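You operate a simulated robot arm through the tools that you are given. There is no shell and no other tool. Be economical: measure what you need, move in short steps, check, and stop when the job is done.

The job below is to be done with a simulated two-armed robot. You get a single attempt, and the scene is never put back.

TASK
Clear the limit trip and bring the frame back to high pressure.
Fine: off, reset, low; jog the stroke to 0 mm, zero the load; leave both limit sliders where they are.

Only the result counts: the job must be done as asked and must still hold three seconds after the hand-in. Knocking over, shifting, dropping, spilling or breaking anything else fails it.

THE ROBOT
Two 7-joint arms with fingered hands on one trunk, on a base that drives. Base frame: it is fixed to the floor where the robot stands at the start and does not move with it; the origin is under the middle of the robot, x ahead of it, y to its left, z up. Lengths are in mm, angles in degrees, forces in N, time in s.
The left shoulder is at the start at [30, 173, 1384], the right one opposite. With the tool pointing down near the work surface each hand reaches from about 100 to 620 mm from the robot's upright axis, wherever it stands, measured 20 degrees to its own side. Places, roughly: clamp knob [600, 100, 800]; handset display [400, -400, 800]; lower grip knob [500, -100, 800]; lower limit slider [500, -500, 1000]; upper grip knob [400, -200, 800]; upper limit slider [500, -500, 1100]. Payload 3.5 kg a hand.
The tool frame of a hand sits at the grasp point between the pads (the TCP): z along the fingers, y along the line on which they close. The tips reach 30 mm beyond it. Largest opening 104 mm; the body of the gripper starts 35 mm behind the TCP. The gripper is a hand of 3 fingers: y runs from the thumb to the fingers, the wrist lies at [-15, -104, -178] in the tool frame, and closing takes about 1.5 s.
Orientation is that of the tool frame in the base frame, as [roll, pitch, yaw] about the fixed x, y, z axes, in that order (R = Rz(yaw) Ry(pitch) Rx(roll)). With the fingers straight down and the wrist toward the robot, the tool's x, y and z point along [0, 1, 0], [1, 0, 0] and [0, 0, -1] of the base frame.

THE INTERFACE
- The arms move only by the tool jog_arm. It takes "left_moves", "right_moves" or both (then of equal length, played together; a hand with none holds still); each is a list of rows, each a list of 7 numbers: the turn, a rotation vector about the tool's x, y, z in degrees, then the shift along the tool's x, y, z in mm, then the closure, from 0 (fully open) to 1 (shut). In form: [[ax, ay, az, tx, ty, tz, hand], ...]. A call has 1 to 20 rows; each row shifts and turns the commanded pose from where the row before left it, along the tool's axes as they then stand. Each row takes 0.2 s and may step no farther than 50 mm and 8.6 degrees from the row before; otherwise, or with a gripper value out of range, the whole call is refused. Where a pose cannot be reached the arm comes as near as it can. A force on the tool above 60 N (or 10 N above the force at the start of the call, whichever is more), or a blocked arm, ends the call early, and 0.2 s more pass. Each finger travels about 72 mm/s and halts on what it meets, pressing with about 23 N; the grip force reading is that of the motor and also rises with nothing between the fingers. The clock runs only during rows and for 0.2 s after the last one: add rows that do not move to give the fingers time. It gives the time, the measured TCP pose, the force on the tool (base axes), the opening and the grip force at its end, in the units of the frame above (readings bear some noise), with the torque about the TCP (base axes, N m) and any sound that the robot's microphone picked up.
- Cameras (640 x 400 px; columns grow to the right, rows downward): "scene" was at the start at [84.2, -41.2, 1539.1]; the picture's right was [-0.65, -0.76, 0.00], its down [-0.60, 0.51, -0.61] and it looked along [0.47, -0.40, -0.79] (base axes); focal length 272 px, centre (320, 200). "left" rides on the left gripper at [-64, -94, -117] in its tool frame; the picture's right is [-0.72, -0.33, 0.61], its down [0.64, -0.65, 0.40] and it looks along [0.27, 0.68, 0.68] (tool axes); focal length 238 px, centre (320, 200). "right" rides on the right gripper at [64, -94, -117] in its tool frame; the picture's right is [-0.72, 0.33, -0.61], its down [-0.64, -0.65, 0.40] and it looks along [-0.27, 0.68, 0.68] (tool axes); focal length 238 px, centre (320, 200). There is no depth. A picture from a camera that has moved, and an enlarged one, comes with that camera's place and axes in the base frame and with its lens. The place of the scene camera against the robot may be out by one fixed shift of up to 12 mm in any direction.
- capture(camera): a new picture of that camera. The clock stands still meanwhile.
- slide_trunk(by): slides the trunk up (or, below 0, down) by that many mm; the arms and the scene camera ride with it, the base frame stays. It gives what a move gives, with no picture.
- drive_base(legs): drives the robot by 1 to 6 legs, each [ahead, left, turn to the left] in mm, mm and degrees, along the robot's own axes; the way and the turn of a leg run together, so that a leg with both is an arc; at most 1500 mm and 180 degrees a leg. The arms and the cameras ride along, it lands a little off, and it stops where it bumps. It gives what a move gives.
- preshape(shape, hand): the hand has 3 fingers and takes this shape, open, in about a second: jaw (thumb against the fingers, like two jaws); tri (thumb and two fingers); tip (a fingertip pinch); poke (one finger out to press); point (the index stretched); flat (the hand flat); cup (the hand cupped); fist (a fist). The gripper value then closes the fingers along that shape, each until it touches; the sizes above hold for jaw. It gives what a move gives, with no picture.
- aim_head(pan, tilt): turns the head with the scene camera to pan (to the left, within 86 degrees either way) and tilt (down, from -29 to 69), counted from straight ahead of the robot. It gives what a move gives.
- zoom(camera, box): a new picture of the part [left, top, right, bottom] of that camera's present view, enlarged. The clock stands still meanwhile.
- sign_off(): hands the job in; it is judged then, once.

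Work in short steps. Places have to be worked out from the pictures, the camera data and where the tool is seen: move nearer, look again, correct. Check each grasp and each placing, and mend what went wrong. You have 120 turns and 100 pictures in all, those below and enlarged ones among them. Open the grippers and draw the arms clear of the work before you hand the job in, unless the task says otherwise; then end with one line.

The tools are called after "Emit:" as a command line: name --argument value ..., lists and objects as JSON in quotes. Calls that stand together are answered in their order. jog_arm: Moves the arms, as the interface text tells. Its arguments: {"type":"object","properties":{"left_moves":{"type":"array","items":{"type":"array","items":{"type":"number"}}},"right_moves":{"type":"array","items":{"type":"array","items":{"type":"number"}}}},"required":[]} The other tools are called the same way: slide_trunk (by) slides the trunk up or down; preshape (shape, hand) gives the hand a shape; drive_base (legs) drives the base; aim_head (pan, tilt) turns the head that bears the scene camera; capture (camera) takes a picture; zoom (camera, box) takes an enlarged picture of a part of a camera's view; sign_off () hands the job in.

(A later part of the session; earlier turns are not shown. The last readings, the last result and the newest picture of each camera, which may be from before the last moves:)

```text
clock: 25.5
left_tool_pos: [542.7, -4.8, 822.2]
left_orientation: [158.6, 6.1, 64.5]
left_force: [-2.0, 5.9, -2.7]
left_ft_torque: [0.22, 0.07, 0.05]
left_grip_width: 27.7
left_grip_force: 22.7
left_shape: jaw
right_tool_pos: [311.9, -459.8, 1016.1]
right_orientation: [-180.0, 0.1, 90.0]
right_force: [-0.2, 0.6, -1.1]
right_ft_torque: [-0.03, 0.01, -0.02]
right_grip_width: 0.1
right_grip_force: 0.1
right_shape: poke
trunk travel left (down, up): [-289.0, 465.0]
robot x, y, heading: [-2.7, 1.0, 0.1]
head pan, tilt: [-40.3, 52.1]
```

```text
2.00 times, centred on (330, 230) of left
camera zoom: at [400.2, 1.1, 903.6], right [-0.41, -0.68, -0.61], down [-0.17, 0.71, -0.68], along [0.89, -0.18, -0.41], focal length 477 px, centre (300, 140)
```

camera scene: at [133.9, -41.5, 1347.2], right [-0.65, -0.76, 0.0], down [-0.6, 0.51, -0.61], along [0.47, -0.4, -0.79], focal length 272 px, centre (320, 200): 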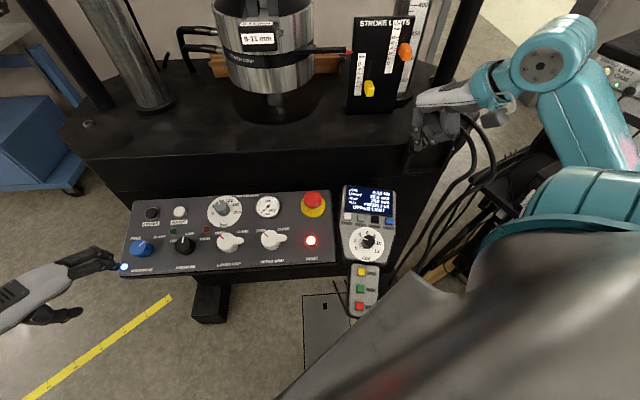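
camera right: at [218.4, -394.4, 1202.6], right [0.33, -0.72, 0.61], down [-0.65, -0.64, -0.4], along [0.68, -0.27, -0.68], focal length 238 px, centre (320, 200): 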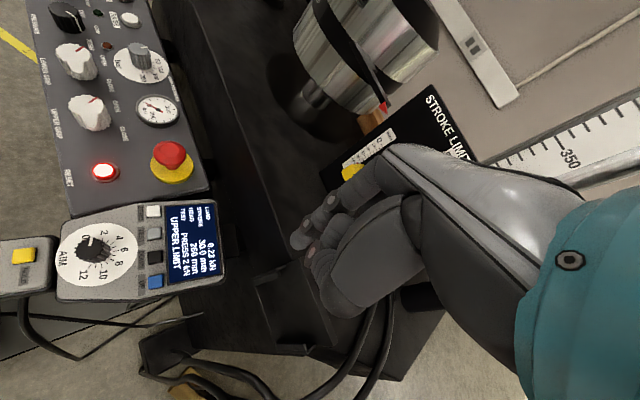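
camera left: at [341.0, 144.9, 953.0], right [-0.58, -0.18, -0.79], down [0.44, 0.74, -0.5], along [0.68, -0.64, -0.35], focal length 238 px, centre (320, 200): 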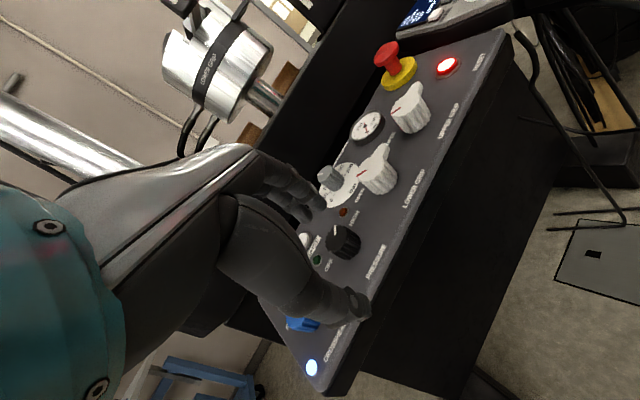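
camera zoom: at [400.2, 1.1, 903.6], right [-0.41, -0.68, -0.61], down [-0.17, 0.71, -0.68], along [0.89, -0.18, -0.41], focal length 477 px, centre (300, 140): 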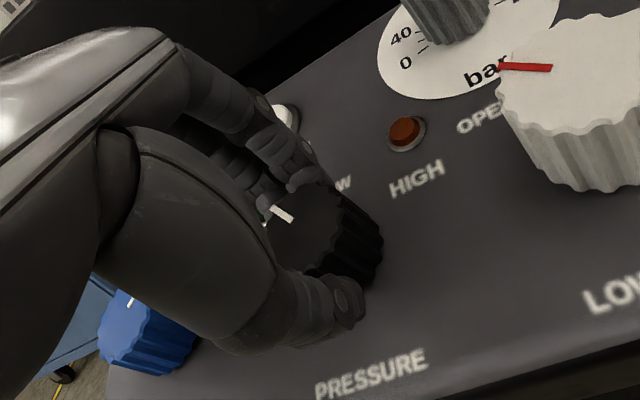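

The pointer is at OFF. I add 4° to seat it, release, and lift off.

Emit:
jog_arm --left_moves '[[0, 0, -4, 0, 0, 0, 0.8], [0, 0, 0, 0, 0, 0, 0.8], [0, 0, 0, 0, 0, 0, 0.3], [0, 0, 0, 0, 0, 0, 0.3], [0, 0, 0, 0, 0, 0, 0.3], [0, 0, 0, 0, 0, 0, 0.3], [0, 0, 0, 0, 0, -35, 0.3], [0, 0, 0, 0, 0, -35, 0.3], [0, 0, 0, 0, 0, 0, 0.3]]'

Emit:
zoom --camera "scene" --box '[110, 180, 350, 330]'

Emit:
zoom --camera "scene" --box '[320, 170, 420, 330]'

```text
clock: 27.5
left_tool_pos: [522.4, 12.2, 886.3]
left_orientation: [159.2, 7.6, 68.2]
left_force: [0.7, 0.9, 0.1]
left_ft_torque: [-0.02, -0.03, 0.04]
left_grip_width: 72.5
left_grip_force: 0.2
left_shape: jaw
right_tool_pos: [312.2, -458.6, 1014.5]
right_orientation: [180.0, 0.0, 90.1]
right_force: [-0.1, -0.3, 0.0]
right_ft_torque: [-0.03, 0.0, 0.0]
right_grip_width: 0.0
right_grip_force: 0.0
right_shape: poke
trunk travel left (down, up): [-289.0, 465.0]
robot x, y, heading: [1.9, 0.2, 0.0]
head pan, tilt: [-40.3, 52.1]
```

```text
2.67 times, centred on (230, 255) of scene
camera zoom: at [133.9, -41.5, 1347.2], right [-0.65, -0.76, 0.0], down [-0.6, 0.51, -0.61], along [0.47, -0.4, -0.79], focal length 726 px, centre (560, 53)
```

zoom: 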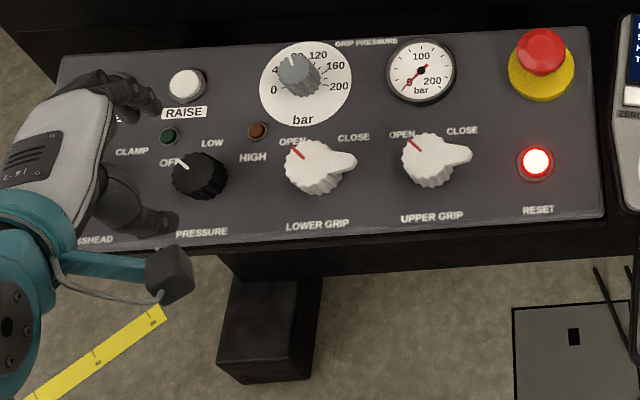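

```text
2.50 times, centred on (370, 250) of scene
camera zoom: at [133.9, -41.5, 1347.2], right [-0.65, -0.76, 0.0], down [-0.6, 0.51, -0.61], along [0.47, -0.4, -0.79], focal length 681 px, centre (195, 75)
```

zoom: 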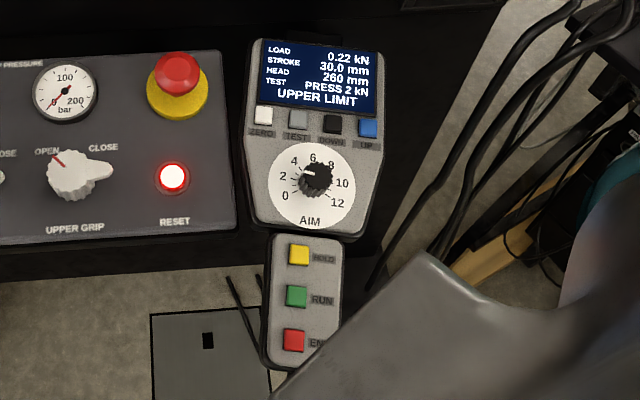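

PRESSURE is OFF and the reset lamp is still lit. I bring the right poke finger over RESET, tilting it to the panel normal, and check where its tip is.

Emit:
jog_arm --right_moves '[[0, 0, 0, 45, 8, 0, 0], [0, 0, 0, 45, 8, 0, 0], [0, 0, 0, 45, 8, 0, 0], [0, 0, 0, 45, 0, 0, 0], [0, 0, 0, 45, 0, 20, 0], [-5.6, -4.8, 0, 0, 0, 20, 0], [-5.6, -4.8, 0, 0, 0, 20, 0], [-5.6, -4.8, 0, 0, 0, 0, 0], [0, 0, 0, 0, 0, 0, 0]]'

Emit:
capture --camera "right"

Emit:
capture --camera "scene"

```text
clock: 29.5
left_tool_pos: [522.0, 13.6, 886.4]
left_orientation: [159.1, 7.6, 68.3]
left_force: [0.6, 0.8, -0.4]
left_ft_torque: [0.0, -0.02, 0.0]
left_grip_width: 72.4
left_grip_force: 0.1
left_shape: jaw
right_tool_pos: [429.9, -276.4, 946.8]
right_orientation: [162.9, 14.2, 87.8]
right_force: [-0.1, -0.4, 1.0]
right_ft_torque: [0.01, 0.01, 0.01]
right_grip_width: 0.0
right_grip_force: 0.2
right_shape: poke
right hand out of reach, approached as far as the arm can: row 2, 3, 4, 5, 6, 7, 8
trunk travel left (down, up): [-289.0, 465.0]
robot x, y, heading: [-1.0, -0.1, -0.1]
head pan, tilt: [-40.3, 52.1]
```

```text
60 pictures are left
camera right: at [309.0, -189.7, 1012.7], right [0.11, -0.53, 0.84], down [-0.53, -0.74, -0.4], along [0.84, -0.4, -0.37], focal length 238 px, centre (320, 200)
```

right: 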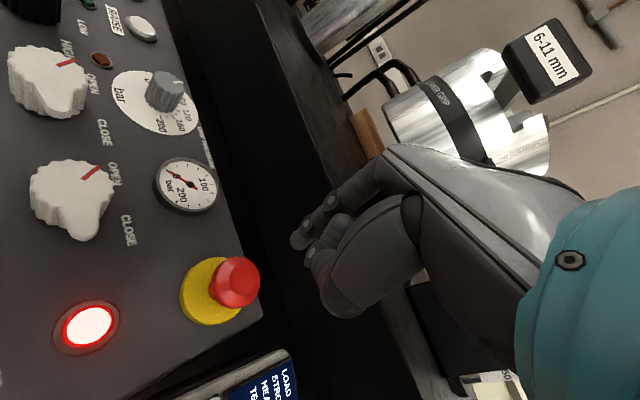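

```text
59 pictures are left
camera scene: at [133.9, -41.5, 1347.2], right [-0.65, -0.76, 0.0], down [-0.6, 0.51, -0.61], along [0.47, -0.4, -0.79], focal length 272 px, centre (320, 200)
```

scene: 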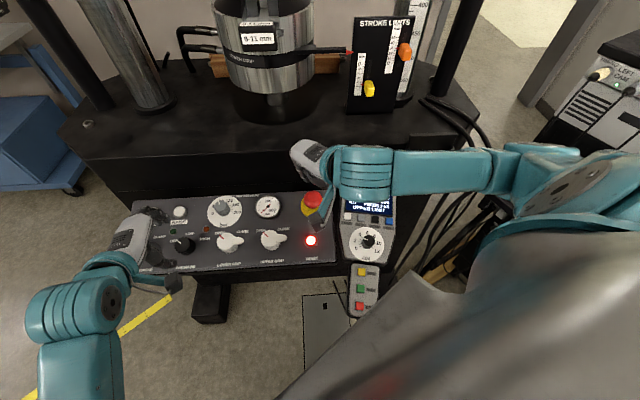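

The right arm is too folded at this trunk height. I zoom on the poke fingertip to calibrate it, then raise the trunk for the right hand.

Emit:
zoom --camera "right" --box '[260, 160, 420, 330]'

Emit:
slide_trunk --by 190

```text
2.35 times, centred on (340, 245) of right
camera zoom: at [309.0, -189.7, 1012.7], right [0.11, -0.53, 0.84], down [-0.53, -0.74, -0.4], along [0.84, -0.4, -0.37], focal length 561 px, centre (273, 94)
```

zoom: 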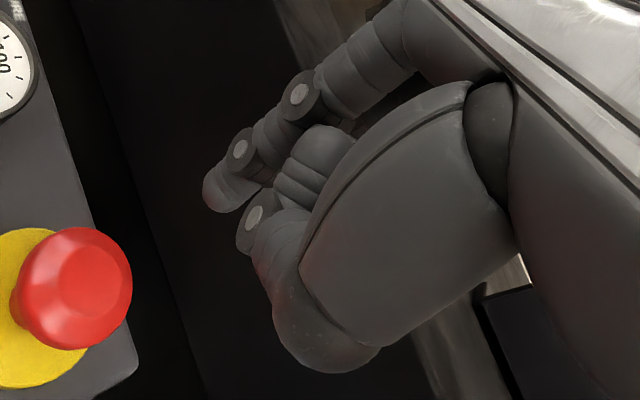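

```text
clock: 31.6
left_tool_pos: [522.8, 13.0, 1076.5]
left_orientation: [159.1, 7.6, 68.2]
left_force: [0.6, -0.4, 0.0]
left_ft_torque: [0.0, 0.02, 0.02]
left_grip_width: 72.6
left_grip_force: 0.0
left_shape: jaw
right_tool_pos: [430.4, -278.3, 1137.9]
right_orientation: [162.9, 14.2, 87.9]
right_force: [0.3, -0.7, 0.3]
right_ft_torque: [-0.04, 0.01, -0.04]
right_grip_width: 0.0
right_grip_force: 0.0
right_shape: poke
trunk travel left (down, up): [-479.0, 275.0]
robot x, y, heading: [2.7, 2.1, 0.3]
head pan, tilt: [-40.3, 52.1]
```

Fingertip sits roughly 32 mm beyond the TCP, slightly to +x. With the trunk raised, I move to a hover about 80 mm off RESET.

Emit:
jog_arm --right_moves '[[0, 0, 0, 19.7, -25.2, 30.8, 0], [0, 0, 0, 19.7, -25.2, 30.8, 0], [0, 0, 0, 19.7, -25.2, 30.8, 0], [0, 0, 0, 19.7, -25.2, 30.8, 0], [0, 0, 0, 19.7, -25.2, 30.8, 0], [0, 0, 0, 19.7, -25.2, 30.8, 0], [0, 0, 0, 0, 0, 0, 0]]'

Emit:
capture --camera "right"

Emit:
capture --camera "scene"

```text
clock: 33.2
left_tool_pos: [522.4, 11.9, 1077.4]
left_orientation: [159.0, 7.5, 68.2]
left_force: [1.4, 0.3, 0.6]
left_ft_torque: [0.01, 0.01, 0.03]
left_grip_width: 72.6
left_grip_force: 0.1
left_shape: jaw
right_tool_pos: [343.9, -213.8, 894.0]
right_orientation: [162.8, 14.1, 87.9]
right_force: [-0.1, -0.7, -0.7]
right_ft_torque: [0.03, 0.0, 0.02]
right_grip_width: 0.2
right_grip_force: 0.0
right_shape: poke
trunk travel left (down, up): [-479.0, 275.0]
robot x, y, heading: [-1.2, 1.8, 0.0]
head pan, tilt: [-40.3, 52.1]
```

```text
57 pictures are left
camera right: at [221.3, -126.4, 959.8], right [0.11, -0.53, 0.84], down [-0.53, -0.74, -0.4], along [0.84, -0.4, -0.37], focal length 238 px, centre (320, 200)
```

right: 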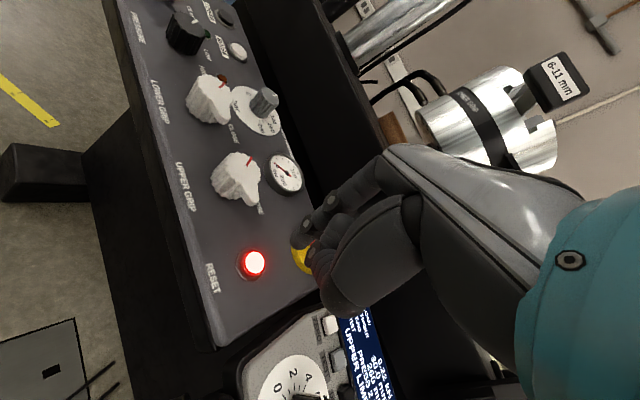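

```text
56 pictures are left
camera scene: at [84.2, -42.0, 1539.1], right [-0.65, -0.76, 0.0], down [-0.6, 0.51, -0.61], along [0.47, -0.4, -0.79], focal length 272 px, centre (320, 200)
```

scene: 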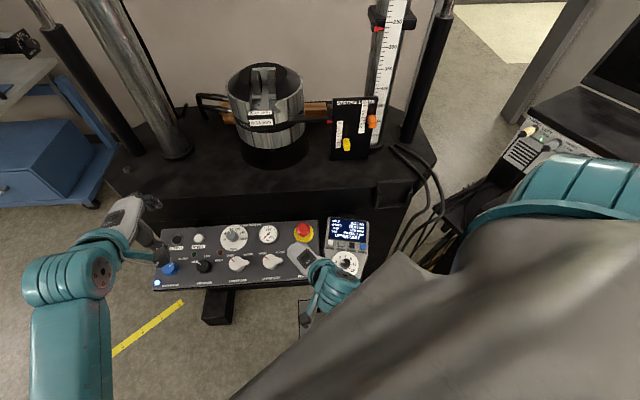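

RESET re-fixes at about [379,-234,791]. I zoom the scene to see the fingertip relative to the button.

Emit:
zoom --camera "scene" --box '[260, 215, 380, 305]'

Emit:
zoom --camera "left" --box '[400, 0, 640, 200]'

```text
4.44 times, centred on (320, 260) of scene
camera zoom: at [84.2, -42.0, 1539.1], right [-0.65, -0.76, 0.0], down [-0.6, 0.51, -0.61], along [0.47, -0.4, -0.79], focal length 1210 px, centre (320, -67)
```

zoom: 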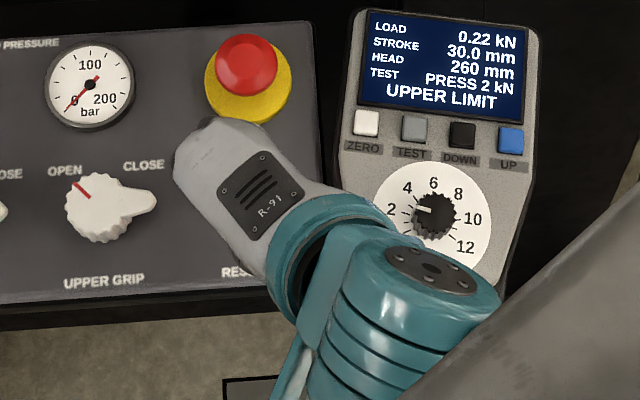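

```text
2.00 times, centred on (520, 100) of left
camera zoom: at [381.3, 10.1, 1161.0], right [-0.38, -0.71, -0.59], down [-0.23, 0.69, -0.69], along [0.9, -0.13, -0.42], focal length 477 px, centre (-80, 400)
```

zoom: 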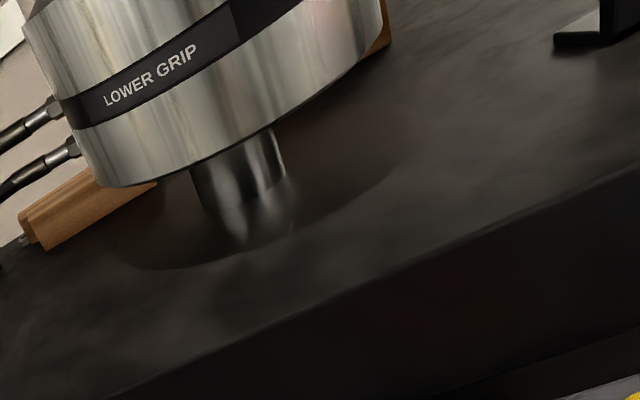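

I advance 55 mm along the normal toward RESET and look again.

Emit:
jog_arm --right_moves '[[0, 0, 0, 0, 1.3, 28, 0], [0, 0, 0, 0, 1.3, 27, 0], [0, 0, 0, 0, 0, 0, 0]]'

Emit:
zoom --camera "right" --box '[200, 160, 400, 330]'

```text
clock: 34.0
left_tool_pos: [522.2, 12.1, 1078.5]
left_orientation: [159.2, 7.6, 68.2]
left_force: [0.1, -0.1, 0.3]
left_ft_torque: [-0.03, -0.02, 0.01]
left_grip_width: 72.3
left_grip_force: 0.1
left_shape: jaw
right_tool_pos: [361.3, -227.3, 845.0]
right_orientation: [162.8, 14.1, 87.9]
right_force: [0.1, 0.2, 1.6]
right_ft_torque: [-0.01, 0.0, -0.02]
right_grip_width: 0.0
right_grip_force: 0.0
right_shape: poke
trunk travel left (down, up): [-479.0, 275.0]
robot x, y, heading: [1.4, 1.0, -0.0]
head pan, tilt: [-40.3, 52.1]
```

```text
2.35 times, centred on (300, 245) of right
camera zoom: at [239.7, -140.1, 910.0], right [0.11, -0.53, 0.84], down [-0.53, -0.74, -0.4], along [0.84, -0.4, -0.37], focal length 561 px, centre (367, 94)
```

zoom: 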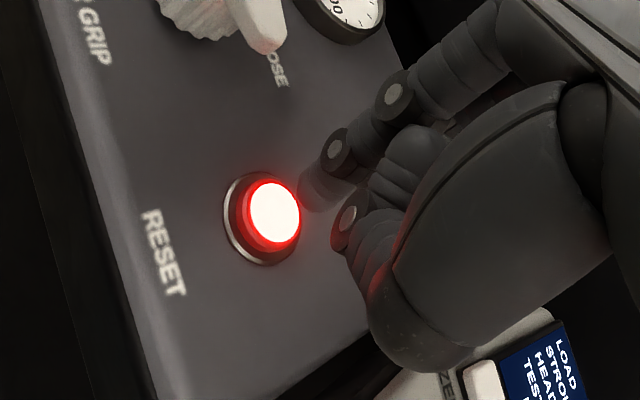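

Fingertip projects right onto the button in the remaining ~23 mm. I advance and press, in small steps.

Emit:
jog_arm --right_moves '[[0, 0, 0, 0, 0, 18, 0], [0, 0, 0, 0, 0, 3, 0], [0, 0, 0, 0, 0, 3, 0], [0, 0, 0, 0, 0, 3, 0], [0, 0, 0, 0, 0, 2, 0], [0, 0, 0, 0, 0, 0, 0]]'

Emit:
zoom --camera "right" --box '[200, 160, 400, 330]'

Emit:
zoom --camera "scene" --box '[260, 215, 380, 305]'

```text
clock: 35.4
left_tool_pos: [521.5, 13.9, 1078.5]
left_orientation: [159.0, 7.6, 68.2]
left_force: [0.0, -0.6, -0.9]
left_ft_torque: [0.0, -0.01, 0.01]
left_grip_width: 72.7
left_grip_force: 0.1
left_shape: jaw
right_tool_pos: [369.2, -234.0, 817.1]
right_orientation: [162.7, 14.2, 87.9]
right_force: [-2.7, 3.5, 7.9]
right_ft_torque: [0.15, -0.01, 0.06]
right_grip_width: 0.1
right_grip_force: 0.0
right_shape: poke
trunk travel left (down, up): [-479.0, 275.0]
robot x, y, heading: [0.7, -0.6, 0.1]
head pan, tilt: [-40.3, 52.1]
heard: click
```

```text
2.35 times, centred on (300, 245) of right
camera zoom: at [247.6, -147.2, 883.3], right [0.11, -0.53, 0.84], down [-0.53, -0.74, -0.4], along [0.84, -0.4, -0.37], focal length 561 px, centre (367, 94)
```

zoom: 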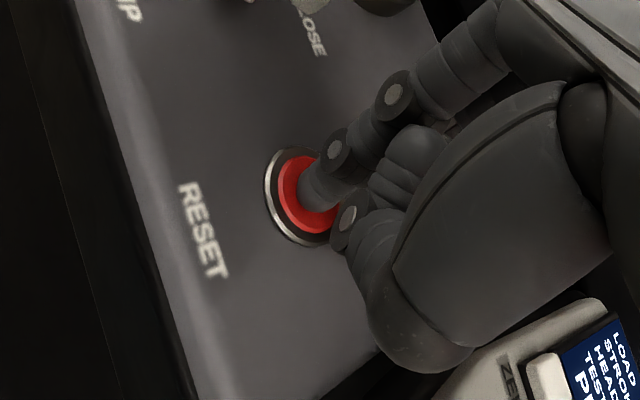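

```text
4.44 times, centred on (320, 260) of scene
camera zoom: at [83.2, -40.8, 1539.3], right [-0.65, -0.76, 0.0], down [-0.6, 0.51, -0.62], along [0.47, -0.4, -0.79], focal length 1210 px, centre (320, -67)
```

zoom: 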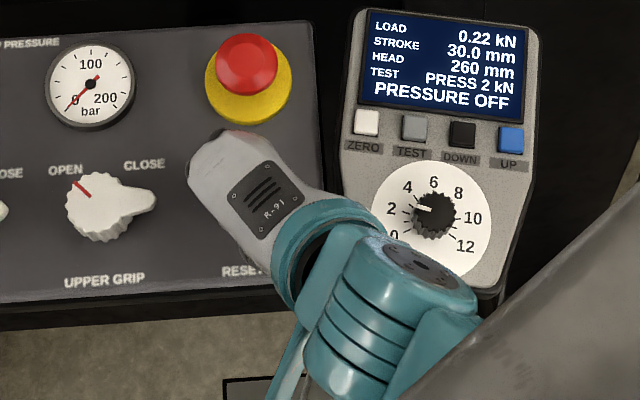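

Reset clicked and the display shows PRESSURE OFF. I withdraw the right hand upward, then lower the trunk by 100 (a compromise for both arms).

Emit:
jog_arm --right_moves '[[0, 0, 0, 0, 0, -35, 0], [0, 0, 0, 0, 0, -35, 0], [0, 0, 0, -9.8, 11.4, -37.1, 0], [0, 0, 0, -9.8, 11.4, -37.1, 0], [0, 0, 0, -9.8, 11.4, -37.1, 0], [0, 0, 0, -9.8, 11.4, -37.1, 0], [0, 0, 0, 0, 0, 0, 0]]'

Emit:
slide_trunk --by -100

Emit:
zoom --camera "scene" --box '[120, 190, 400, 340]'

```text
clock: 37.0
left_tool_pos: [521.6, 12.1, 1076.7]
left_orientation: [159.0, 7.5, 68.3]
left_force: [-0.4, 0.0, 0.6]
left_ft_torque: [-0.02, 0.03, -0.02]
left_grip_width: 72.4
left_grip_force: 0.0
left_shape: jaw
right_tool_pos: [344.1, -219.4, 1036.7]
right_orientation: [163.7, 15.4, 88.7]
right_force: [0.4, -0.1, 0.0]
right_ft_torque: [0.0, -0.01, 0.0]
right_grip_width: 0.1
right_grip_force: 0.1
right_shape: poke
trunk travel left (down, up): [-479.0, 275.0]
robot x, y, heading: [1.9, -1.3, -0.0]
head pan, tilt: [-40.3, 52.1]
```

```text
clock: 38.3
left_tool_pos: [522.6, 12.6, 976.8]
left_orientation: [159.1, 7.5, 68.2]
left_force: [-0.5, 1.0, -0.7]
left_ft_torque: [0.01, -0.03, 0.01]
left_grip_width: 72.6
left_grip_force: 0.0
left_shape: jaw
right_tool_pos: [350.6, -227.7, 941.9]
right_orientation: [162.4, 16.9, 89.0]
right_force: [-0.2, -0.3, -0.3]
right_ft_torque: [-0.03, -0.01, -0.03]
right_grip_width: 0.0
right_grip_force: 0.0
right_shape: poke
trunk travel left (down, up): [-379.0, 375.0]
robot x, y, heading: [-1.0, -4.0, 0.0]
head pan, tilt: [-40.3, 52.1]
```

```text
2.29 times, centred on (260, 265) of scene
camera zoom: at [104.2, -41.5, 1438.6], right [-0.65, -0.76, 0.0], down [-0.6, 0.51, -0.62], along [0.47, -0.4, -0.79], focal length 622 px, centre (457, 51)
```

zoom: 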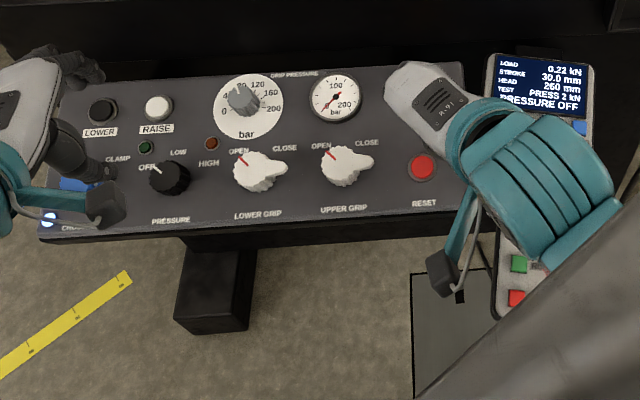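

Lamp is out. I take the left hand down toward the pressure knob (same yaw it left at), stopping 40 mm short.

Emit:
jog_arm --left_moves '[[0, 0, 0, 3.9, -10.6, 38, 0.3], [0, 0, 0, 3.9, -10.6, 38, 0.3], [0, 0, 0, 3.8, -10.5, 38, 0.3], [0, 0, 0, 0, 0, 0, 0.3]]'

Emit:
zoom --camera "left" --box '[220, 130, 440, 330]'

```text
clock: 39.3
left_tool_pos: [530.1, 5.0, 857.8]
left_orientation: [159.1, 7.6, 68.2]
left_force: [0.7, -1.2, 0.7]
left_ft_torque: [0.0, 0.0, -0.02]
left_grip_width: 72.3
left_grip_force: 0.2
left_shape: jaw
right_tool_pos: [347.9, -226.8, 941.2]
right_orientation: [162.8, 16.7, 89.1]
right_force: [0.0, -0.2, -1.6]
right_ft_torque: [0.03, 0.0, 0.03]
right_grip_width: 0.1
right_grip_force: 0.0
right_shape: poke
trunk travel left (down, up): [-379.0, 375.0]
robot x, y, heading: [3.0, -0.5, 0.3]
head pan, tilt: [-40.3, 52.1]
```

```text
2.00 times, centred on (330, 230) of left
camera zoom: at [388.9, 3.1, 941.8], right [-0.38, -0.71, -0.59], down [-0.23, 0.69, -0.69], along [0.9, -0.13, -0.42], focal length 477 px, centre (300, 140)
```

zoom: 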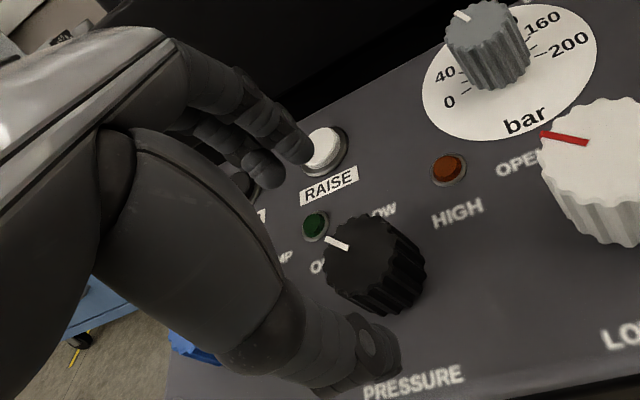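

Reach is fine here. I descend, grip, and turn clockwise 46° to LOW.

Emit:
jog_arm --left_moves '[[0, 0, 0, 0, 0, 20, 0.3], [0, 0, 0, 0, 0, 20, 0.3], [0, 0, 0, 0, 0, 0, 0.3], [0, 0, 0, 0, 0, 0, 0.5], [0, 0, 0, 0, 0, 0, 0.6], [0, 0, 0, 0, 0, 0, 0.8], [0, 0, 0, 0, 0, 0, 0.8], [0, 0, 0, 0, 0, 0, 0.8], [0, 0, 7.7, 0, 0, 0, 0.8], [0, 0, 7.7, 0, 0, 0, 0.8], [0, 0, 7.7, 0, 0, 0, 0.8], [0, 0, 7.7, 0, 0, 0, 0.8], [0, 0, 7.7, 0, 0, 0, 0.8], [0, 0, 7.7, 0, 0, 0, 0.8], [0, 0, 0, 0, 0, 0, 0.8]]'

Emit:
zoom --camera "scene" --box '[120, 190, 400, 340]'

Emit:
zoom --camera "left" --box '[220, 130, 440, 330]'

```text
clock: 42.5
left_tool_pos: [542.5, -4.9, 821.0]
left_orientation: [159.8, -9.4, 25.0]
left_force: [-4.4, 3.9, -4.7]
left_ft_torque: [0.23, 0.22, 0.01]
left_grip_width: 27.7
left_grip_force: 23.1
left_shape: jaw
right_tool_pos: [348.5, -224.8, 939.9]
right_orientation: [162.8, 16.7, 89.2]
right_force: [-0.2, -0.1, 0.2]
right_ft_torque: [0.02, -0.05, -0.01]
right_grip_width: 0.0
right_grip_force: 0.0
right_shape: poke
trunk travel left (down, up): [-379.0, 375.0]
robot x, y, heading: [0.5, -0.8, -0.1]
head pan, tilt: [-40.3, 52.1]
```

```text
2.29 times, centred on (260, 265) of scene
camera zoom: at [104.5, -41.1, 1438.4], right [-0.65, -0.76, 0.0], down [-0.6, 0.51, -0.62], along [0.47, -0.4, -0.79], focal length 622 px, centre (457, 51)
```

zoom: 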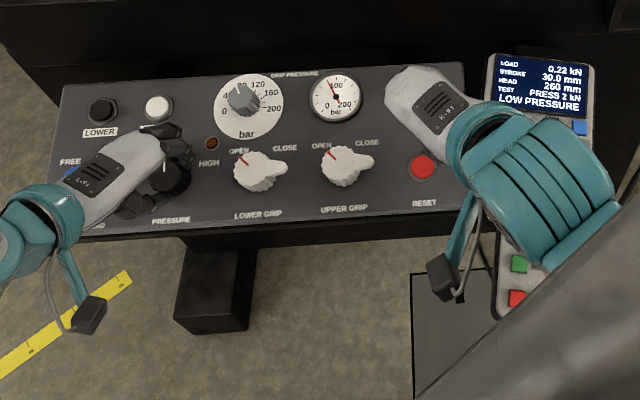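

```text
2.00 times, centred on (330, 230) of left
camera zoom: at [418.1, 79.6, 887.4], right [-0.58, -0.17, -0.8], down [0.46, 0.74, -0.49], along [0.67, -0.65, -0.35], focal length 477 px, centre (300, 140)
```

zoom: 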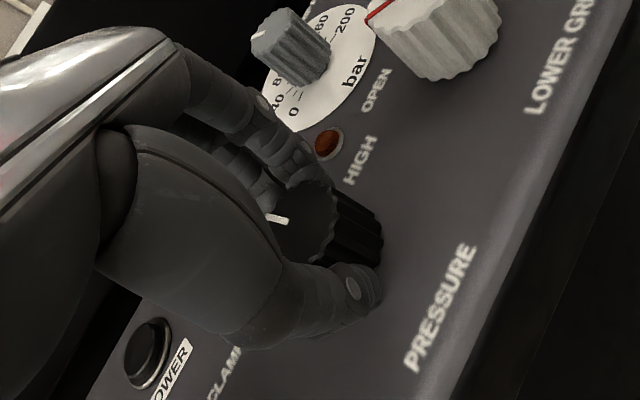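

Display shows LOW PRESSURE. I release, retract the left hand and rotate back for the later turn to HIGH.

Emit:
jog_arm --left_moves '[[0, 0, 0, 0, 0, 0, 0.3], [0, 0, 0, 0, 0, 0, 0.3], [0, 0, 0, 0, 0, 0, 0.3], [0, 0, 0, 0, 0, 0, 0.3], [0, 0, 0, 0, 0, -35, 0.3], [0, 0, 0, 0, 0, -35, 0.3], [0, 0, -7.7, 0, 0, 0, 0.3], [0, 0, -7.7, 0, 0, 0, 0.3], [0, 0, -7.7, 0, 0, 0, 0.3], [0, 0, -7.7, 0, 0, 0, 0.3], [0, 0, -7.7, 0, 0, 0, 0.3], [0, 0, -7.7, 0, 0, 0, 0.3], [0, 0, 0, 0, 0, 0, 0.3]]'

Emit:
capture --camera "right"

Emit:
capture --camera "scene"

```text
clock: 45.3
left_tool_pos: [521.9, 12.4, 885.9]
left_orientation: [159.2, 7.7, 68.3]
left_force: [0.4, 0.0, -0.8]
left_ft_torque: [0.0, 0.01, 0.0]
left_grip_width: 72.6
left_grip_force: 0.1
left_shape: jaw
right_tool_pos: [347.3, -224.4, 941.5]
right_orientation: [162.7, 16.8, 89.2]
right_force: [1.2, -0.8, -0.3]
right_ft_torque: [0.05, 0.0, 0.0]
right_grip_width: 0.0
right_grip_force: 0.1
right_shape: poke
trunk travel left (down, up): [-379.0, 375.0]
robot x, y, heading: [3.1, 2.4, -0.0]
head pan, tilt: [-40.3, 52.1]
```

```text
46 pictures are left
camera right: at [225.2, -137.6, 1003.3], right [0.12, -0.49, 0.86], down [-0.51, -0.77, -0.37], along [0.85, -0.4, -0.35], focal length 238 px, centre (320, 200)
```

right: 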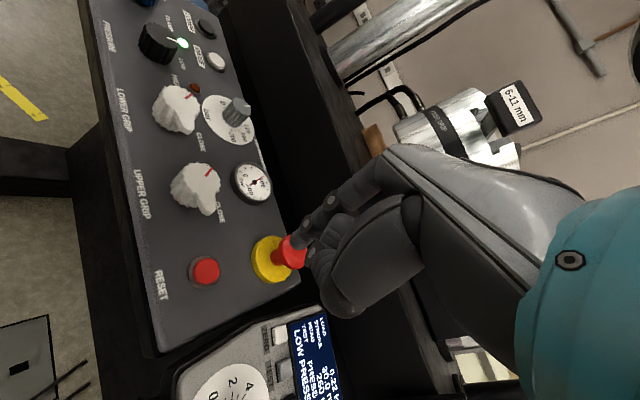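

```text
45 pictures are left
camera scene: at [104.6, -41.2, 1438.4], right [-0.65, -0.76, 0.0], down [-0.6, 0.51, -0.61], along [0.47, -0.4, -0.79], focal length 272 px, centre (320, 200)
```

scene: 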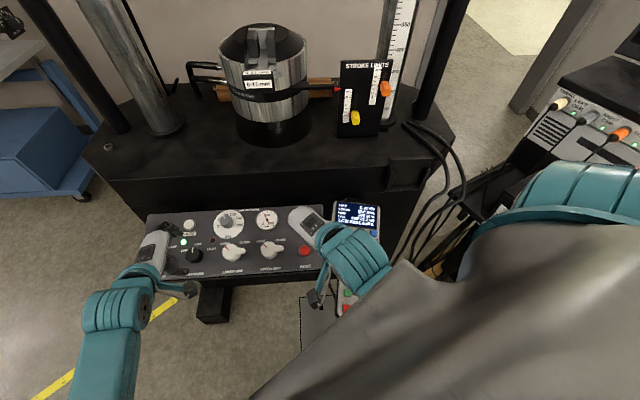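

LOW lamp is lit. DOWN is at about [312,-373,828]; I move the right fingertip to a hover 60 mm off it.

Emit:
jog_arm --right_moves '[[0, 0, 0, -29.7, -19.2, 10.9, 0], [0, 0, 0, -29.7, -19.2, 10.9, 0], [0, 0, 0, -29.7, -19.2, 10.9, 0], [0, 0, 0, -29.7, -19.2, 10.9, 0], [0, 0, 0, 0, 0, 0, 0]]'

Emit:
capture --camera "right"

Emit:
zoom --camera "scene" --box '[290, 180, 410, 330]'

```text
clock: 46.5
left_tool_pos: [522.2, 12.1, 885.6]
left_orientation: [159.1, 7.5, 68.3]
left_force: [0.2, 0.7, 0.0]
left_ft_torque: [0.02, 0.01, 0.0]
left_grip_width: 72.6
left_grip_force: 0.1
left_shape: jaw
right_tool_pos: [283.3, -346.0, 908.5]
right_orientation: [162.8, 14.2, 87.9]
right_force: [0.3, 0.4, 0.2]
right_ft_torque: [0.04, 0.02, -0.01]
right_grip_width: 0.1
right_grip_force: 0.0
right_shape: poke
trunk travel left (down, up): [-379.0, 375.0]
robot x, y, heading: [-0.2, -3.8, -0.1]
head pan, tilt: [-40.3, 52.1]
```

```text
44 pictures are left
camera right: at [162.7, -258.3, 974.2], right [0.11, -0.53, 0.84], down [-0.53, -0.74, -0.4], along [0.84, -0.4, -0.37], focal length 238 px, centre (320, 200)
```

right: 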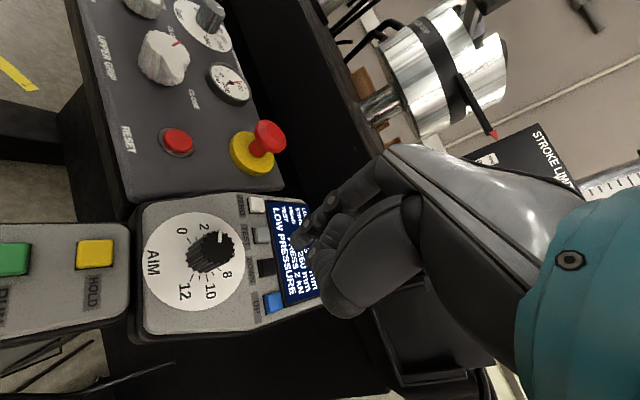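

```text
2.67 times, centred on (350, 255) of scene
camera zoom: at [104.7, -41.1, 1438.4], right [-0.65, -0.76, 0.0], down [-0.6, 0.51, -0.61], along [0.47, -0.4, -0.79], focal length 726 px, centre (240, 53)
```

zoom: 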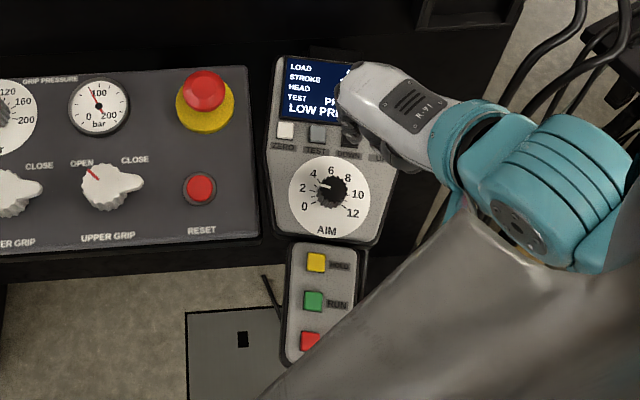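

DOWN refines to [313,-368,823]. I shift slightly and approach to ~22 mm off, then recheck.

Emit:
jog_arm --right_moves '[[0, 0, 0, -6.2, 2.3, 20, 0], [0, 0, 0, 0, 0, 20, 0], [0, 0, 0, 0, 0, 0, 0]]'

Emit:
zoom --camera "right" --box '[200, 160, 400, 330]'

```text
clock: 47.3
left_tool_pos: [521.9, 12.0, 885.9]
left_orientation: [159.2, 7.6, 68.2]
left_force: [0.5, -1.1, -0.3]
left_ft_torque: [0.0, 0.03, 0.02]
left_grip_width: 72.4
left_grip_force: 0.0
left_shape: jaw
right_tool_pos: [297.6, -360.7, 873.0]
right_orientation: [162.9, 14.1, 87.9]
right_force: [1.0, -1.0, 0.4]
right_ft_torque: [0.0, 0.02, 0.02]
right_grip_width: 0.2
right_grip_force: 0.0
right_shape: poke
trunk travel left (down, up): [-379.0, 375.0]
robot x, y, heading: [-1.7, 3.7, 0.1]
head pan, tilt: [-40.3, 52.1]
```

```text
2.35 times, centred on (300, 245) of right
camera zoom: at [176.2, -274.3, 939.3], right [0.11, -0.53, 0.84], down [-0.53, -0.74, -0.4], along [0.84, -0.4, -0.37], focal length 561 px, centre (367, 94)
```

zoom: 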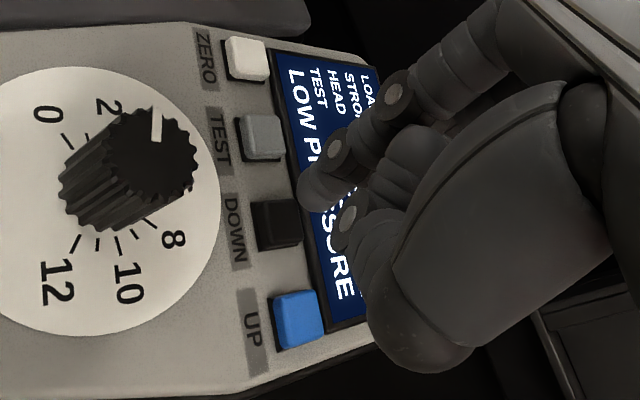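

The tip will land ~4 mm off toward TEST, so I correct, tap DOWN briefly, back off, and read the display.

Emit:
jog_arm --right_moves '[[0, 0, 0, -2.8, -2.5, 16, 0], [0, 0, 0, 0, 0, 5, 0], [0, 0, 0, 0, 0, 3, 0], [0, 0, 0, 0, 0, 3, 0], [0, 0, 0, 0, 0, -15, 0], [0, 0, 0, 0, 0, 0, 0]]'

Emit:
zoom --camera "right" --box '[200, 160, 400, 330]'

Emit:
zoom --camera "scene" --box '[290, 180, 410, 280]'

```text
clock: 48.7
left_tool_pos: [521.9, 12.6, 886.3]
left_orientation: [159.2, 7.6, 68.2]
left_force: [-0.1, 0.2, -0.1]
left_ft_torque: [0.01, 0.0, -0.01]
left_grip_width: 72.4
left_grip_force: 0.0
left_shape: jaw
right_tool_pos: [297.3, -367.3, 863.0]
right_orientation: [162.9, 14.2, 87.8]
right_force: [-0.5, 0.0, -0.3]
right_ft_torque: [0.0, 0.0, -0.02]
right_grip_width: 0.0
right_grip_force: 0.2
right_shape: poke
trunk travel left (down, up): [-379.0, 375.0]
robot x, y, heading: [-0.2, 1.1, 0.2]
head pan, tilt: [-40.3, 52.1]
heard: click
```

```text
2.35 times, centred on (300, 245) of right
camera zoom: at [176.9, -280.3, 928.7], right [0.11, -0.53, 0.84], down [-0.53, -0.74, -0.4], along [0.84, -0.4, -0.37], focal length 561 px, centre (367, 94)
```

zoom: 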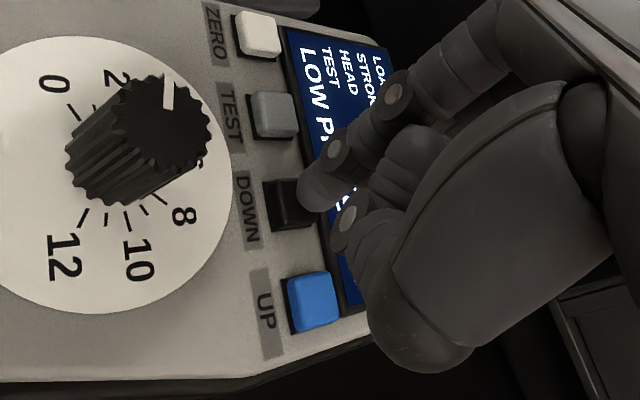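

```text
4.00 times, centred on (350, 230) of scene
camera zoom: at [104.6, -41.6, 1438.4], right [-0.65, -0.76, 0.0], down [-0.6, 0.51, -0.61], along [0.47, -0.4, -0.79], focal length 1089 px, centre (200, 80)
```

zoom: 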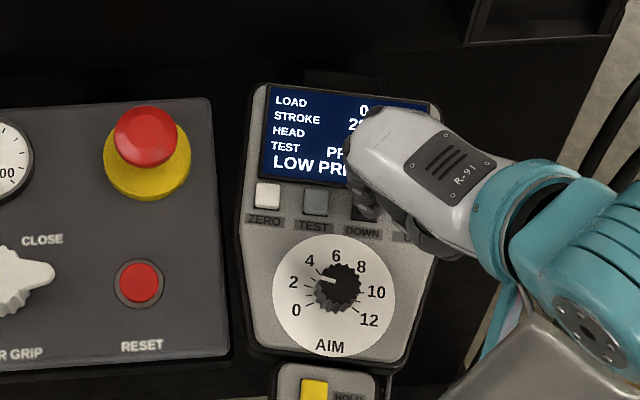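

A click was heard and the stroke changed. I back off to read the value.

Emit:
jog_arm --right_moves '[[0, 0, 0, 0, -25, -25, 0], [0, 0, 0, 0, -25, -25, 0], [0, 0, 0, 0, 0, 0, 0]]'

Emit:
zoom --camera "scene" --box '[290, 180, 410, 280]'

```text
clock: 49.5
left_tool_pos: [521.2, 11.7, 886.3]
left_orientation: [159.1, 7.6, 68.1]
left_force: [0.8, -0.4, 0.8]
left_ft_torque: [-0.04, -0.03, 0.03]
left_grip_width: 72.6
left_grip_force: 0.0
left_shape: jaw
right_tool_pos: [235.9, -356.5, 894.2]
right_orientation: [162.8, 14.1, 87.9]
right_force: [-0.6, -0.8, -0.3]
right_ft_torque: [0.03, 0.01, 0.02]
right_grip_width: 0.0
right_grip_force: 0.1
right_shape: poke
trunk travel left (down, up): [-379.0, 375.0]
robot x, y, heading: [2.4, 1.3, 0.0]
head pan, tilt: [-40.3, 52.1]
```

```text
4.00 times, centred on (350, 230) of scene
camera zoom: at [104.8, -41.7, 1438.4], right [-0.65, -0.76, 0.0], down [-0.6, 0.51, -0.61], along [0.47, -0.4, -0.79], focal length 1089 px, centre (200, 80)
```

zoom: 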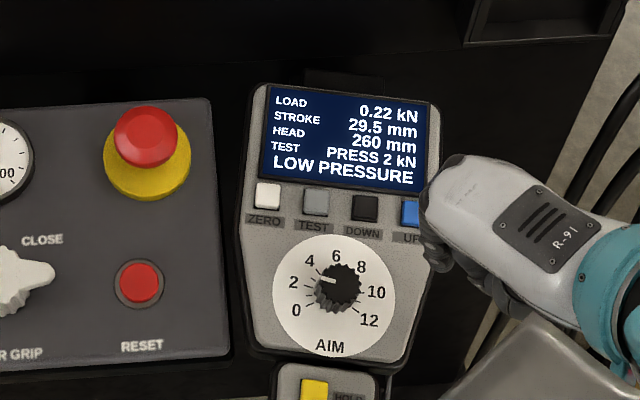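

29.5 mm: the tap moved 0.5 mm. I return and hold DOWN about 2 s to learn the rate.

Emit:
jog_arm --right_moves '[[0, 0, 0, 0, 25, 25, 0], [0, 0, 0, 0, 25, 25, 0], [0, 0, 0, 0, 0, 0, 0], [0, 0, 0, 0, 0, 15, 0], [0, 0, 0, 0, 0, 0, 0], [0, 0, 0, 0, 0, 0, 0], [0, 0, 0, 0, 0, 0, 0], [0, 0, 0, 0, 0, 0, 0], [0, 0, 0, 0, 0, 0, 0], [0, 0, 0, 0, 0, 0, 0], [0, 0, 0, 0, 0, 0, 0], [0, 0, 0, 0, 0, 0, 0], [0, 0, 0, 0, 0, 0, 0], [0, 0, 0, 0, 0, 0, 0], [0, 0, 0, 0, 0, -15, 0], [0, 0, 0, 0, -25, -25, 0], [0, 0, 0, 0, -25, -25, 0], [0, 0, 0, 0, 0, 0, 0]]'

Emit:
zoom --camera "scene" --box '[290, 180, 410, 280]'

```text
clock: 53.3
left_tool_pos: [522.3, 12.6, 885.2]
left_orientation: [159.1, 7.6, 68.2]
left_force: [0.4, 0.3, 0.5]
left_ft_torque: [0.0, -0.01, -0.01]
left_grip_width: 72.7
left_grip_force: 0.0
left_shape: jaw
right_tool_pos: [234.9, -355.8, 894.5]
right_orientation: [162.9, 14.1, 88.0]
right_force: [0.0, 0.0, -0.1]
right_ft_torque: [0.01, 0.01, -0.01]
right_grip_width: 0.0
right_grip_force: 0.1
right_shape: poke
trunk travel left (down, up): [-379.0, 375.0]
robot x, y, heading: [-0.3, 1.7, -0.2]
head pan, tilt: [-40.3, 52.1]
heard: click
```

```text
4.00 times, centred on (350, 230) of scene
camera zoom: at [104.8, -41.7, 1438.4], right [-0.65, -0.76, 0.0], down [-0.6, 0.51, -0.61], along [0.47, -0.4, -0.79], focal length 1089 px, centre (200, 80)
```

zoom: 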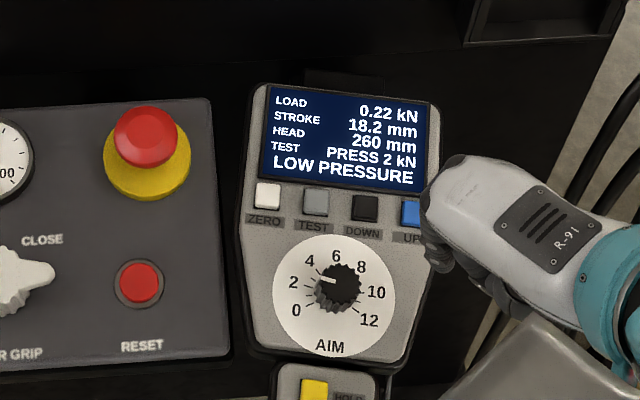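

Hold of 10 rows gave 11.3 mm. I hold 13 rows now (expected about 15 mm), leaving the remainder for fine jogs.

Emit:
jog_arm --right_moves '[[0, 0, 0, 0, 25, 25, 0], [0, 0, 0, 0, 25, 25, 0], [0, 0, 0, 0, 0, 0, 0], [0, 0, 0, 0, 0, 15, 0], [0, 0, 0, 0, 0, 0, 0], [0, 0, 0, 0, 0, 0, 0], [0, 0, 0, 0, 0, 0, 0], [0, 0, 0, 0, 0, 0, 0], [0, 0, 0, 0, 0, 0, 0], [0, 0, 0, 0, 0, 0, 0], [0, 0, 0, 0, 0, 0, 0], [0, 0, 0, 0, 0, 0, 0], [0, 0, 0, 0, 0, 0, 0], [0, 0, 0, 0, 0, 0, 0], [0, 0, 0, 0, 0, 0, 0], [0, 0, 0, 0, 0, 0, 0], [0, 0, 0, 0, 0, 0, 0], [0, 0, 0, 0, 0, -15, 0], [0, 0, 0, 0, -25, -25, 0], [0, 0, 0, 0, -25, -25, 0]]'

Emit:
zoom --camera "scene" --box '[290, 180, 410, 280]'

```text
clock: 57.5
left_tool_pos: [521.7, 11.3, 886.0]
left_orientation: [159.1, 7.6, 68.2]
left_force: [-0.1, 0.4, 0.1]
left_ft_torque: [-0.03, 0.01, -0.02]
left_grip_width: 72.4
left_grip_force: 0.0
left_shape: jaw
right_tool_pos: [234.9, -356.8, 895.6]
right_orientation: [162.8, 14.3, 87.8]
right_force: [-0.6, 0.5, 0.0]
right_ft_torque: [0.01, 0.0, 0.01]
right_grip_width: 0.0
right_grip_force: 0.0
right_shape: poke
trunk travel left (down, up): [-379.0, 375.0]
robot x, y, heading: [-3.9, 1.1, 0.2]
head pan, tilt: [-40.3, 52.1]
heard: click
```

```text
4.00 times, centred on (350, 230) of scene
camera zoom: at [104.1, -41.1, 1438.5], right [-0.65, -0.76, 0.0], down [-0.6, 0.51, -0.62], along [0.47, -0.4, -0.79], focal length 1089 px, centre (200, 80)
```

zoom: 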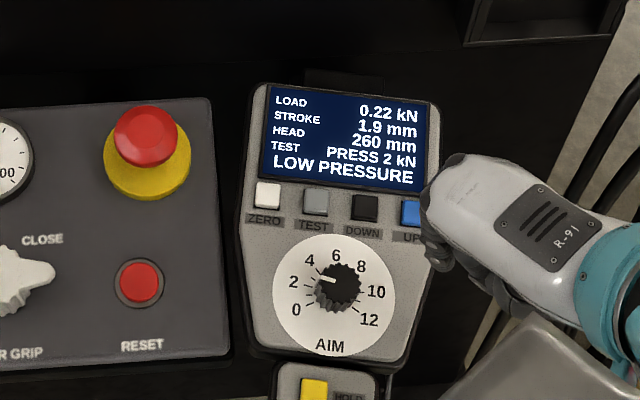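

1.9 mm left; longer holds run at ~8 mm/s while a tap gives 0.5 mm. I make three taps.

Emit:
jog_arm --right_moves '[[0, 0, 0, 0, 25, 25, 0], [0, 0, 0, 0, 25, 25, 0], [0, 0, 0, 0, 0, 0, 0], [0, 0, 0, 0, 0, 15, 0], [0, 0, 0, 0, 0, -15, 0], [0, 0, 0, 0, 0, 0, 0], [0, 0, 0, 0, 0, 15, 0], [0, 0, 0, 0, 0, -15, 0], [0, 0, 0, 0, 0, 0, 0], [0, 0, 0, 0, 0, 15, 0], [0, 0, 0, 0, 0, -15, 0], [0, 0, 0, 0, 0, 0, 0], [0, 0, 0, 0, -25, -25, 0], [0, 0, 0, 0, -25, -25, 0]]'

Emit:
zoom --camera "scene" --box '[290, 180, 410, 280]'

```text
clock: 60.5
left_tool_pos: [522.0, 11.7, 886.4]
left_orientation: [159.1, 7.6, 68.2]
left_force: [-0.7, 0.2, -0.1]
left_ft_torque: [0.04, 0.03, 0.0]
left_grip_width: 72.3
left_grip_force: 0.1
left_shape: jaw
right_tool_pos: [236.2, -356.7, 894.5]
right_orientation: [162.9, 14.1, 87.9]
right_force: [-0.5, 0.0, -0.3]
right_ft_torque: [-0.01, 0.01, 0.01]
right_grip_width: 0.0
right_grip_force: 0.1
right_shape: poke
trunk travel left (down, up): [-379.0, 375.0]
robot x, y, heading: [-0.3, -0.5, 0.1]
head pan, tilt: [-40.3, 52.1]
heard: click, click, click
```

```text
4.00 times, centred on (350, 230) of scene
camera zoom: at [104.1, -41.2, 1438.5], right [-0.65, -0.76, 0.0], down [-0.6, 0.51, -0.62], along [0.47, -0.4, -0.79], focal length 1089 px, centre (200, 80)
```

zoom: 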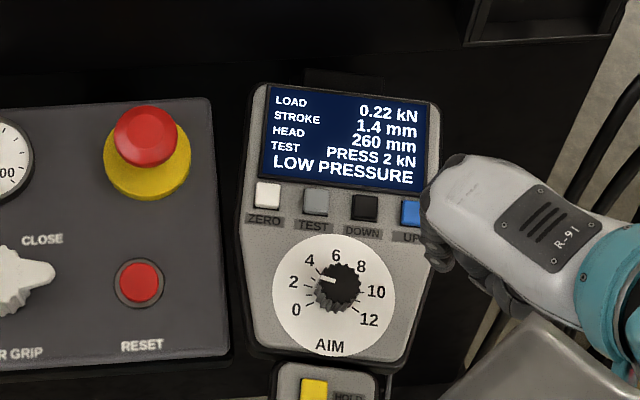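

Each short tap is about 0.17 mm — ideal for fine work. I make five more.

Emit:
jog_arm --right_moves '[[0, 0, 0, 0, 25, 25, 0], [0, 0, 0, 0, 25, 25, 0], [0, 0, 0, 0, 0, 0, 0], [0, 0, 0, 0, 0, 15, 0], [0, 0, 0, 0, 0, -15, 0], [0, 0, 0, 0, 0, 0, 0], [0, 0, 0, 0, 0, 15, 0], [0, 0, 0, 0, 0, -15, 0], [0, 0, 0, 0, 0, 0, 0], [0, 0, 0, 0, 0, 15, 0], [0, 0, 0, 0, 0, -15, 0], [0, 0, 0, 0, 0, 0, 0], [0, 0, 0, 0, 0, 15, 0], [0, 0, 0, 0, 0, -15, 0], [0, 0, 0, 0, 0, 0, 0], [0, 0, 0, 0, 0, 15, 0], [0, 0, 0, 0, 0, -15, 0], [0, 0, 0, 0, 0, 0, 0], [0, 0, 0, 0, -25, -25, 0], [0, 0, 0, 0, -25, -25, 0]]'

Emit:
zoom --camera "scene" --box '[290, 180, 410, 280]'

```text
clock: 64.7
left_tool_pos: [522.7, 11.8, 886.0]
left_orientation: [159.2, 7.6, 68.2]
left_force: [-0.1, 0.0, -1.2]
left_ft_torque: [0.0, 0.0, -0.02]
left_grip_width: 72.4
left_grip_force: 0.1
left_shape: jaw
right_tool_pos: [235.8, -356.2, 894.9]
right_orientation: [162.9, 14.2, 87.9]
right_force: [0.3, 0.1, -0.7]
right_ft_torque: [0.01, 0.01, 0.02]
right_grip_width: 0.3
right_grip_force: 0.0
right_shape: poke
trunk travel left (down, up): [-379.0, 375.0]
robot x, y, heading: [0.5, 1.0, 0.2]
head pan, tilt: [-40.3, 52.1]
heard: click, click, click, click, click
```

```text
4.00 times, centred on (350, 230) of scene
camera zoom: at [104.1, -41.2, 1438.5], right [-0.65, -0.76, 0.0], down [-0.6, 0.51, -0.62], along [0.47, -0.4, -0.79], focal length 1089 px, centre (200, 80)
```

zoom: 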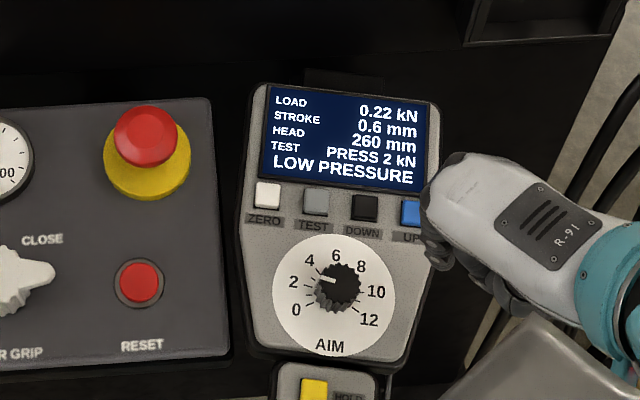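

0.6 mm left at 0.16 mm per tap: four taps.

Emit:
jog_arm --right_moves '[[0, 0, 0, 0, 25, 25, 0], [0, 0, 0, 0, 25, 25, 0], [0, 0, 0, 0, 0, 0, 0], [0, 0, 0, 0, 0, 15, 0], [0, 0, 0, 0, 0, -15, 0], [0, 0, 0, 0, 0, 0, 0], [0, 0, 0, 0, 0, 15, 0], [0, 0, 0, 0, 0, -15, 0], [0, 0, 0, 0, 0, 0, 0], [0, 0, 0, 0, 0, 15, 0], [0, 0, 0, 0, 0, -15, 0], [0, 0, 0, 0, 0, 0, 0], [0, 0, 0, 0, 0, 15, 0], [0, 0, 0, 0, 0, -15, 0], [0, 0, 0, 0, 0, 0, 0], [0, 0, 0, 0, -25, -25, 0], [0, 0, 0, 0, -25, -25, 0]]'

Emit:
zoom --camera "scene" --box '[290, 180, 410, 280]'

```text
clock: 68.3
left_tool_pos: [522.6, 10.5, 886.7]
left_orientation: [159.1, 7.6, 68.2]
left_force: [-0.3, -0.1, -0.1]
left_ft_torque: [0.02, -0.01, -0.01]
left_grip_width: 72.3
left_grip_force: 0.0
left_shape: jaw
right_tool_pos: [235.3, -356.7, 895.3]
right_orientation: [162.9, 14.2, 87.9]
right_force: [0.4, -0.4, 0.2]
right_ft_torque: [0.01, -0.02, 0.0]
right_grip_width: 0.0
right_grip_force: 0.1
right_shape: poke
trunk travel left (down, up): [-379.0, 375.0]
robot x, y, heading: [2.0, 0.5, -0.1]
head pan, tilt: [-40.3, 52.1]
heard: click, click, click, click
```

```text
4.00 times, centred on (350, 230) of scene
camera zoom: at [104.2, -41.2, 1438.5], right [-0.65, -0.76, 0.0], down [-0.6, 0.51, -0.62], along [0.47, -0.4, -0.79], focal length 1089 px, centre (200, 80)
```

zoom: 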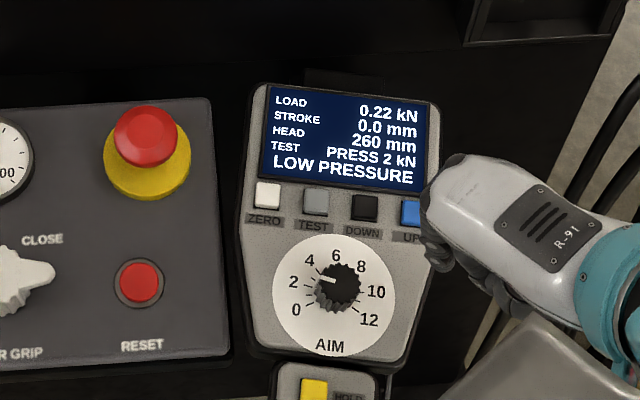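

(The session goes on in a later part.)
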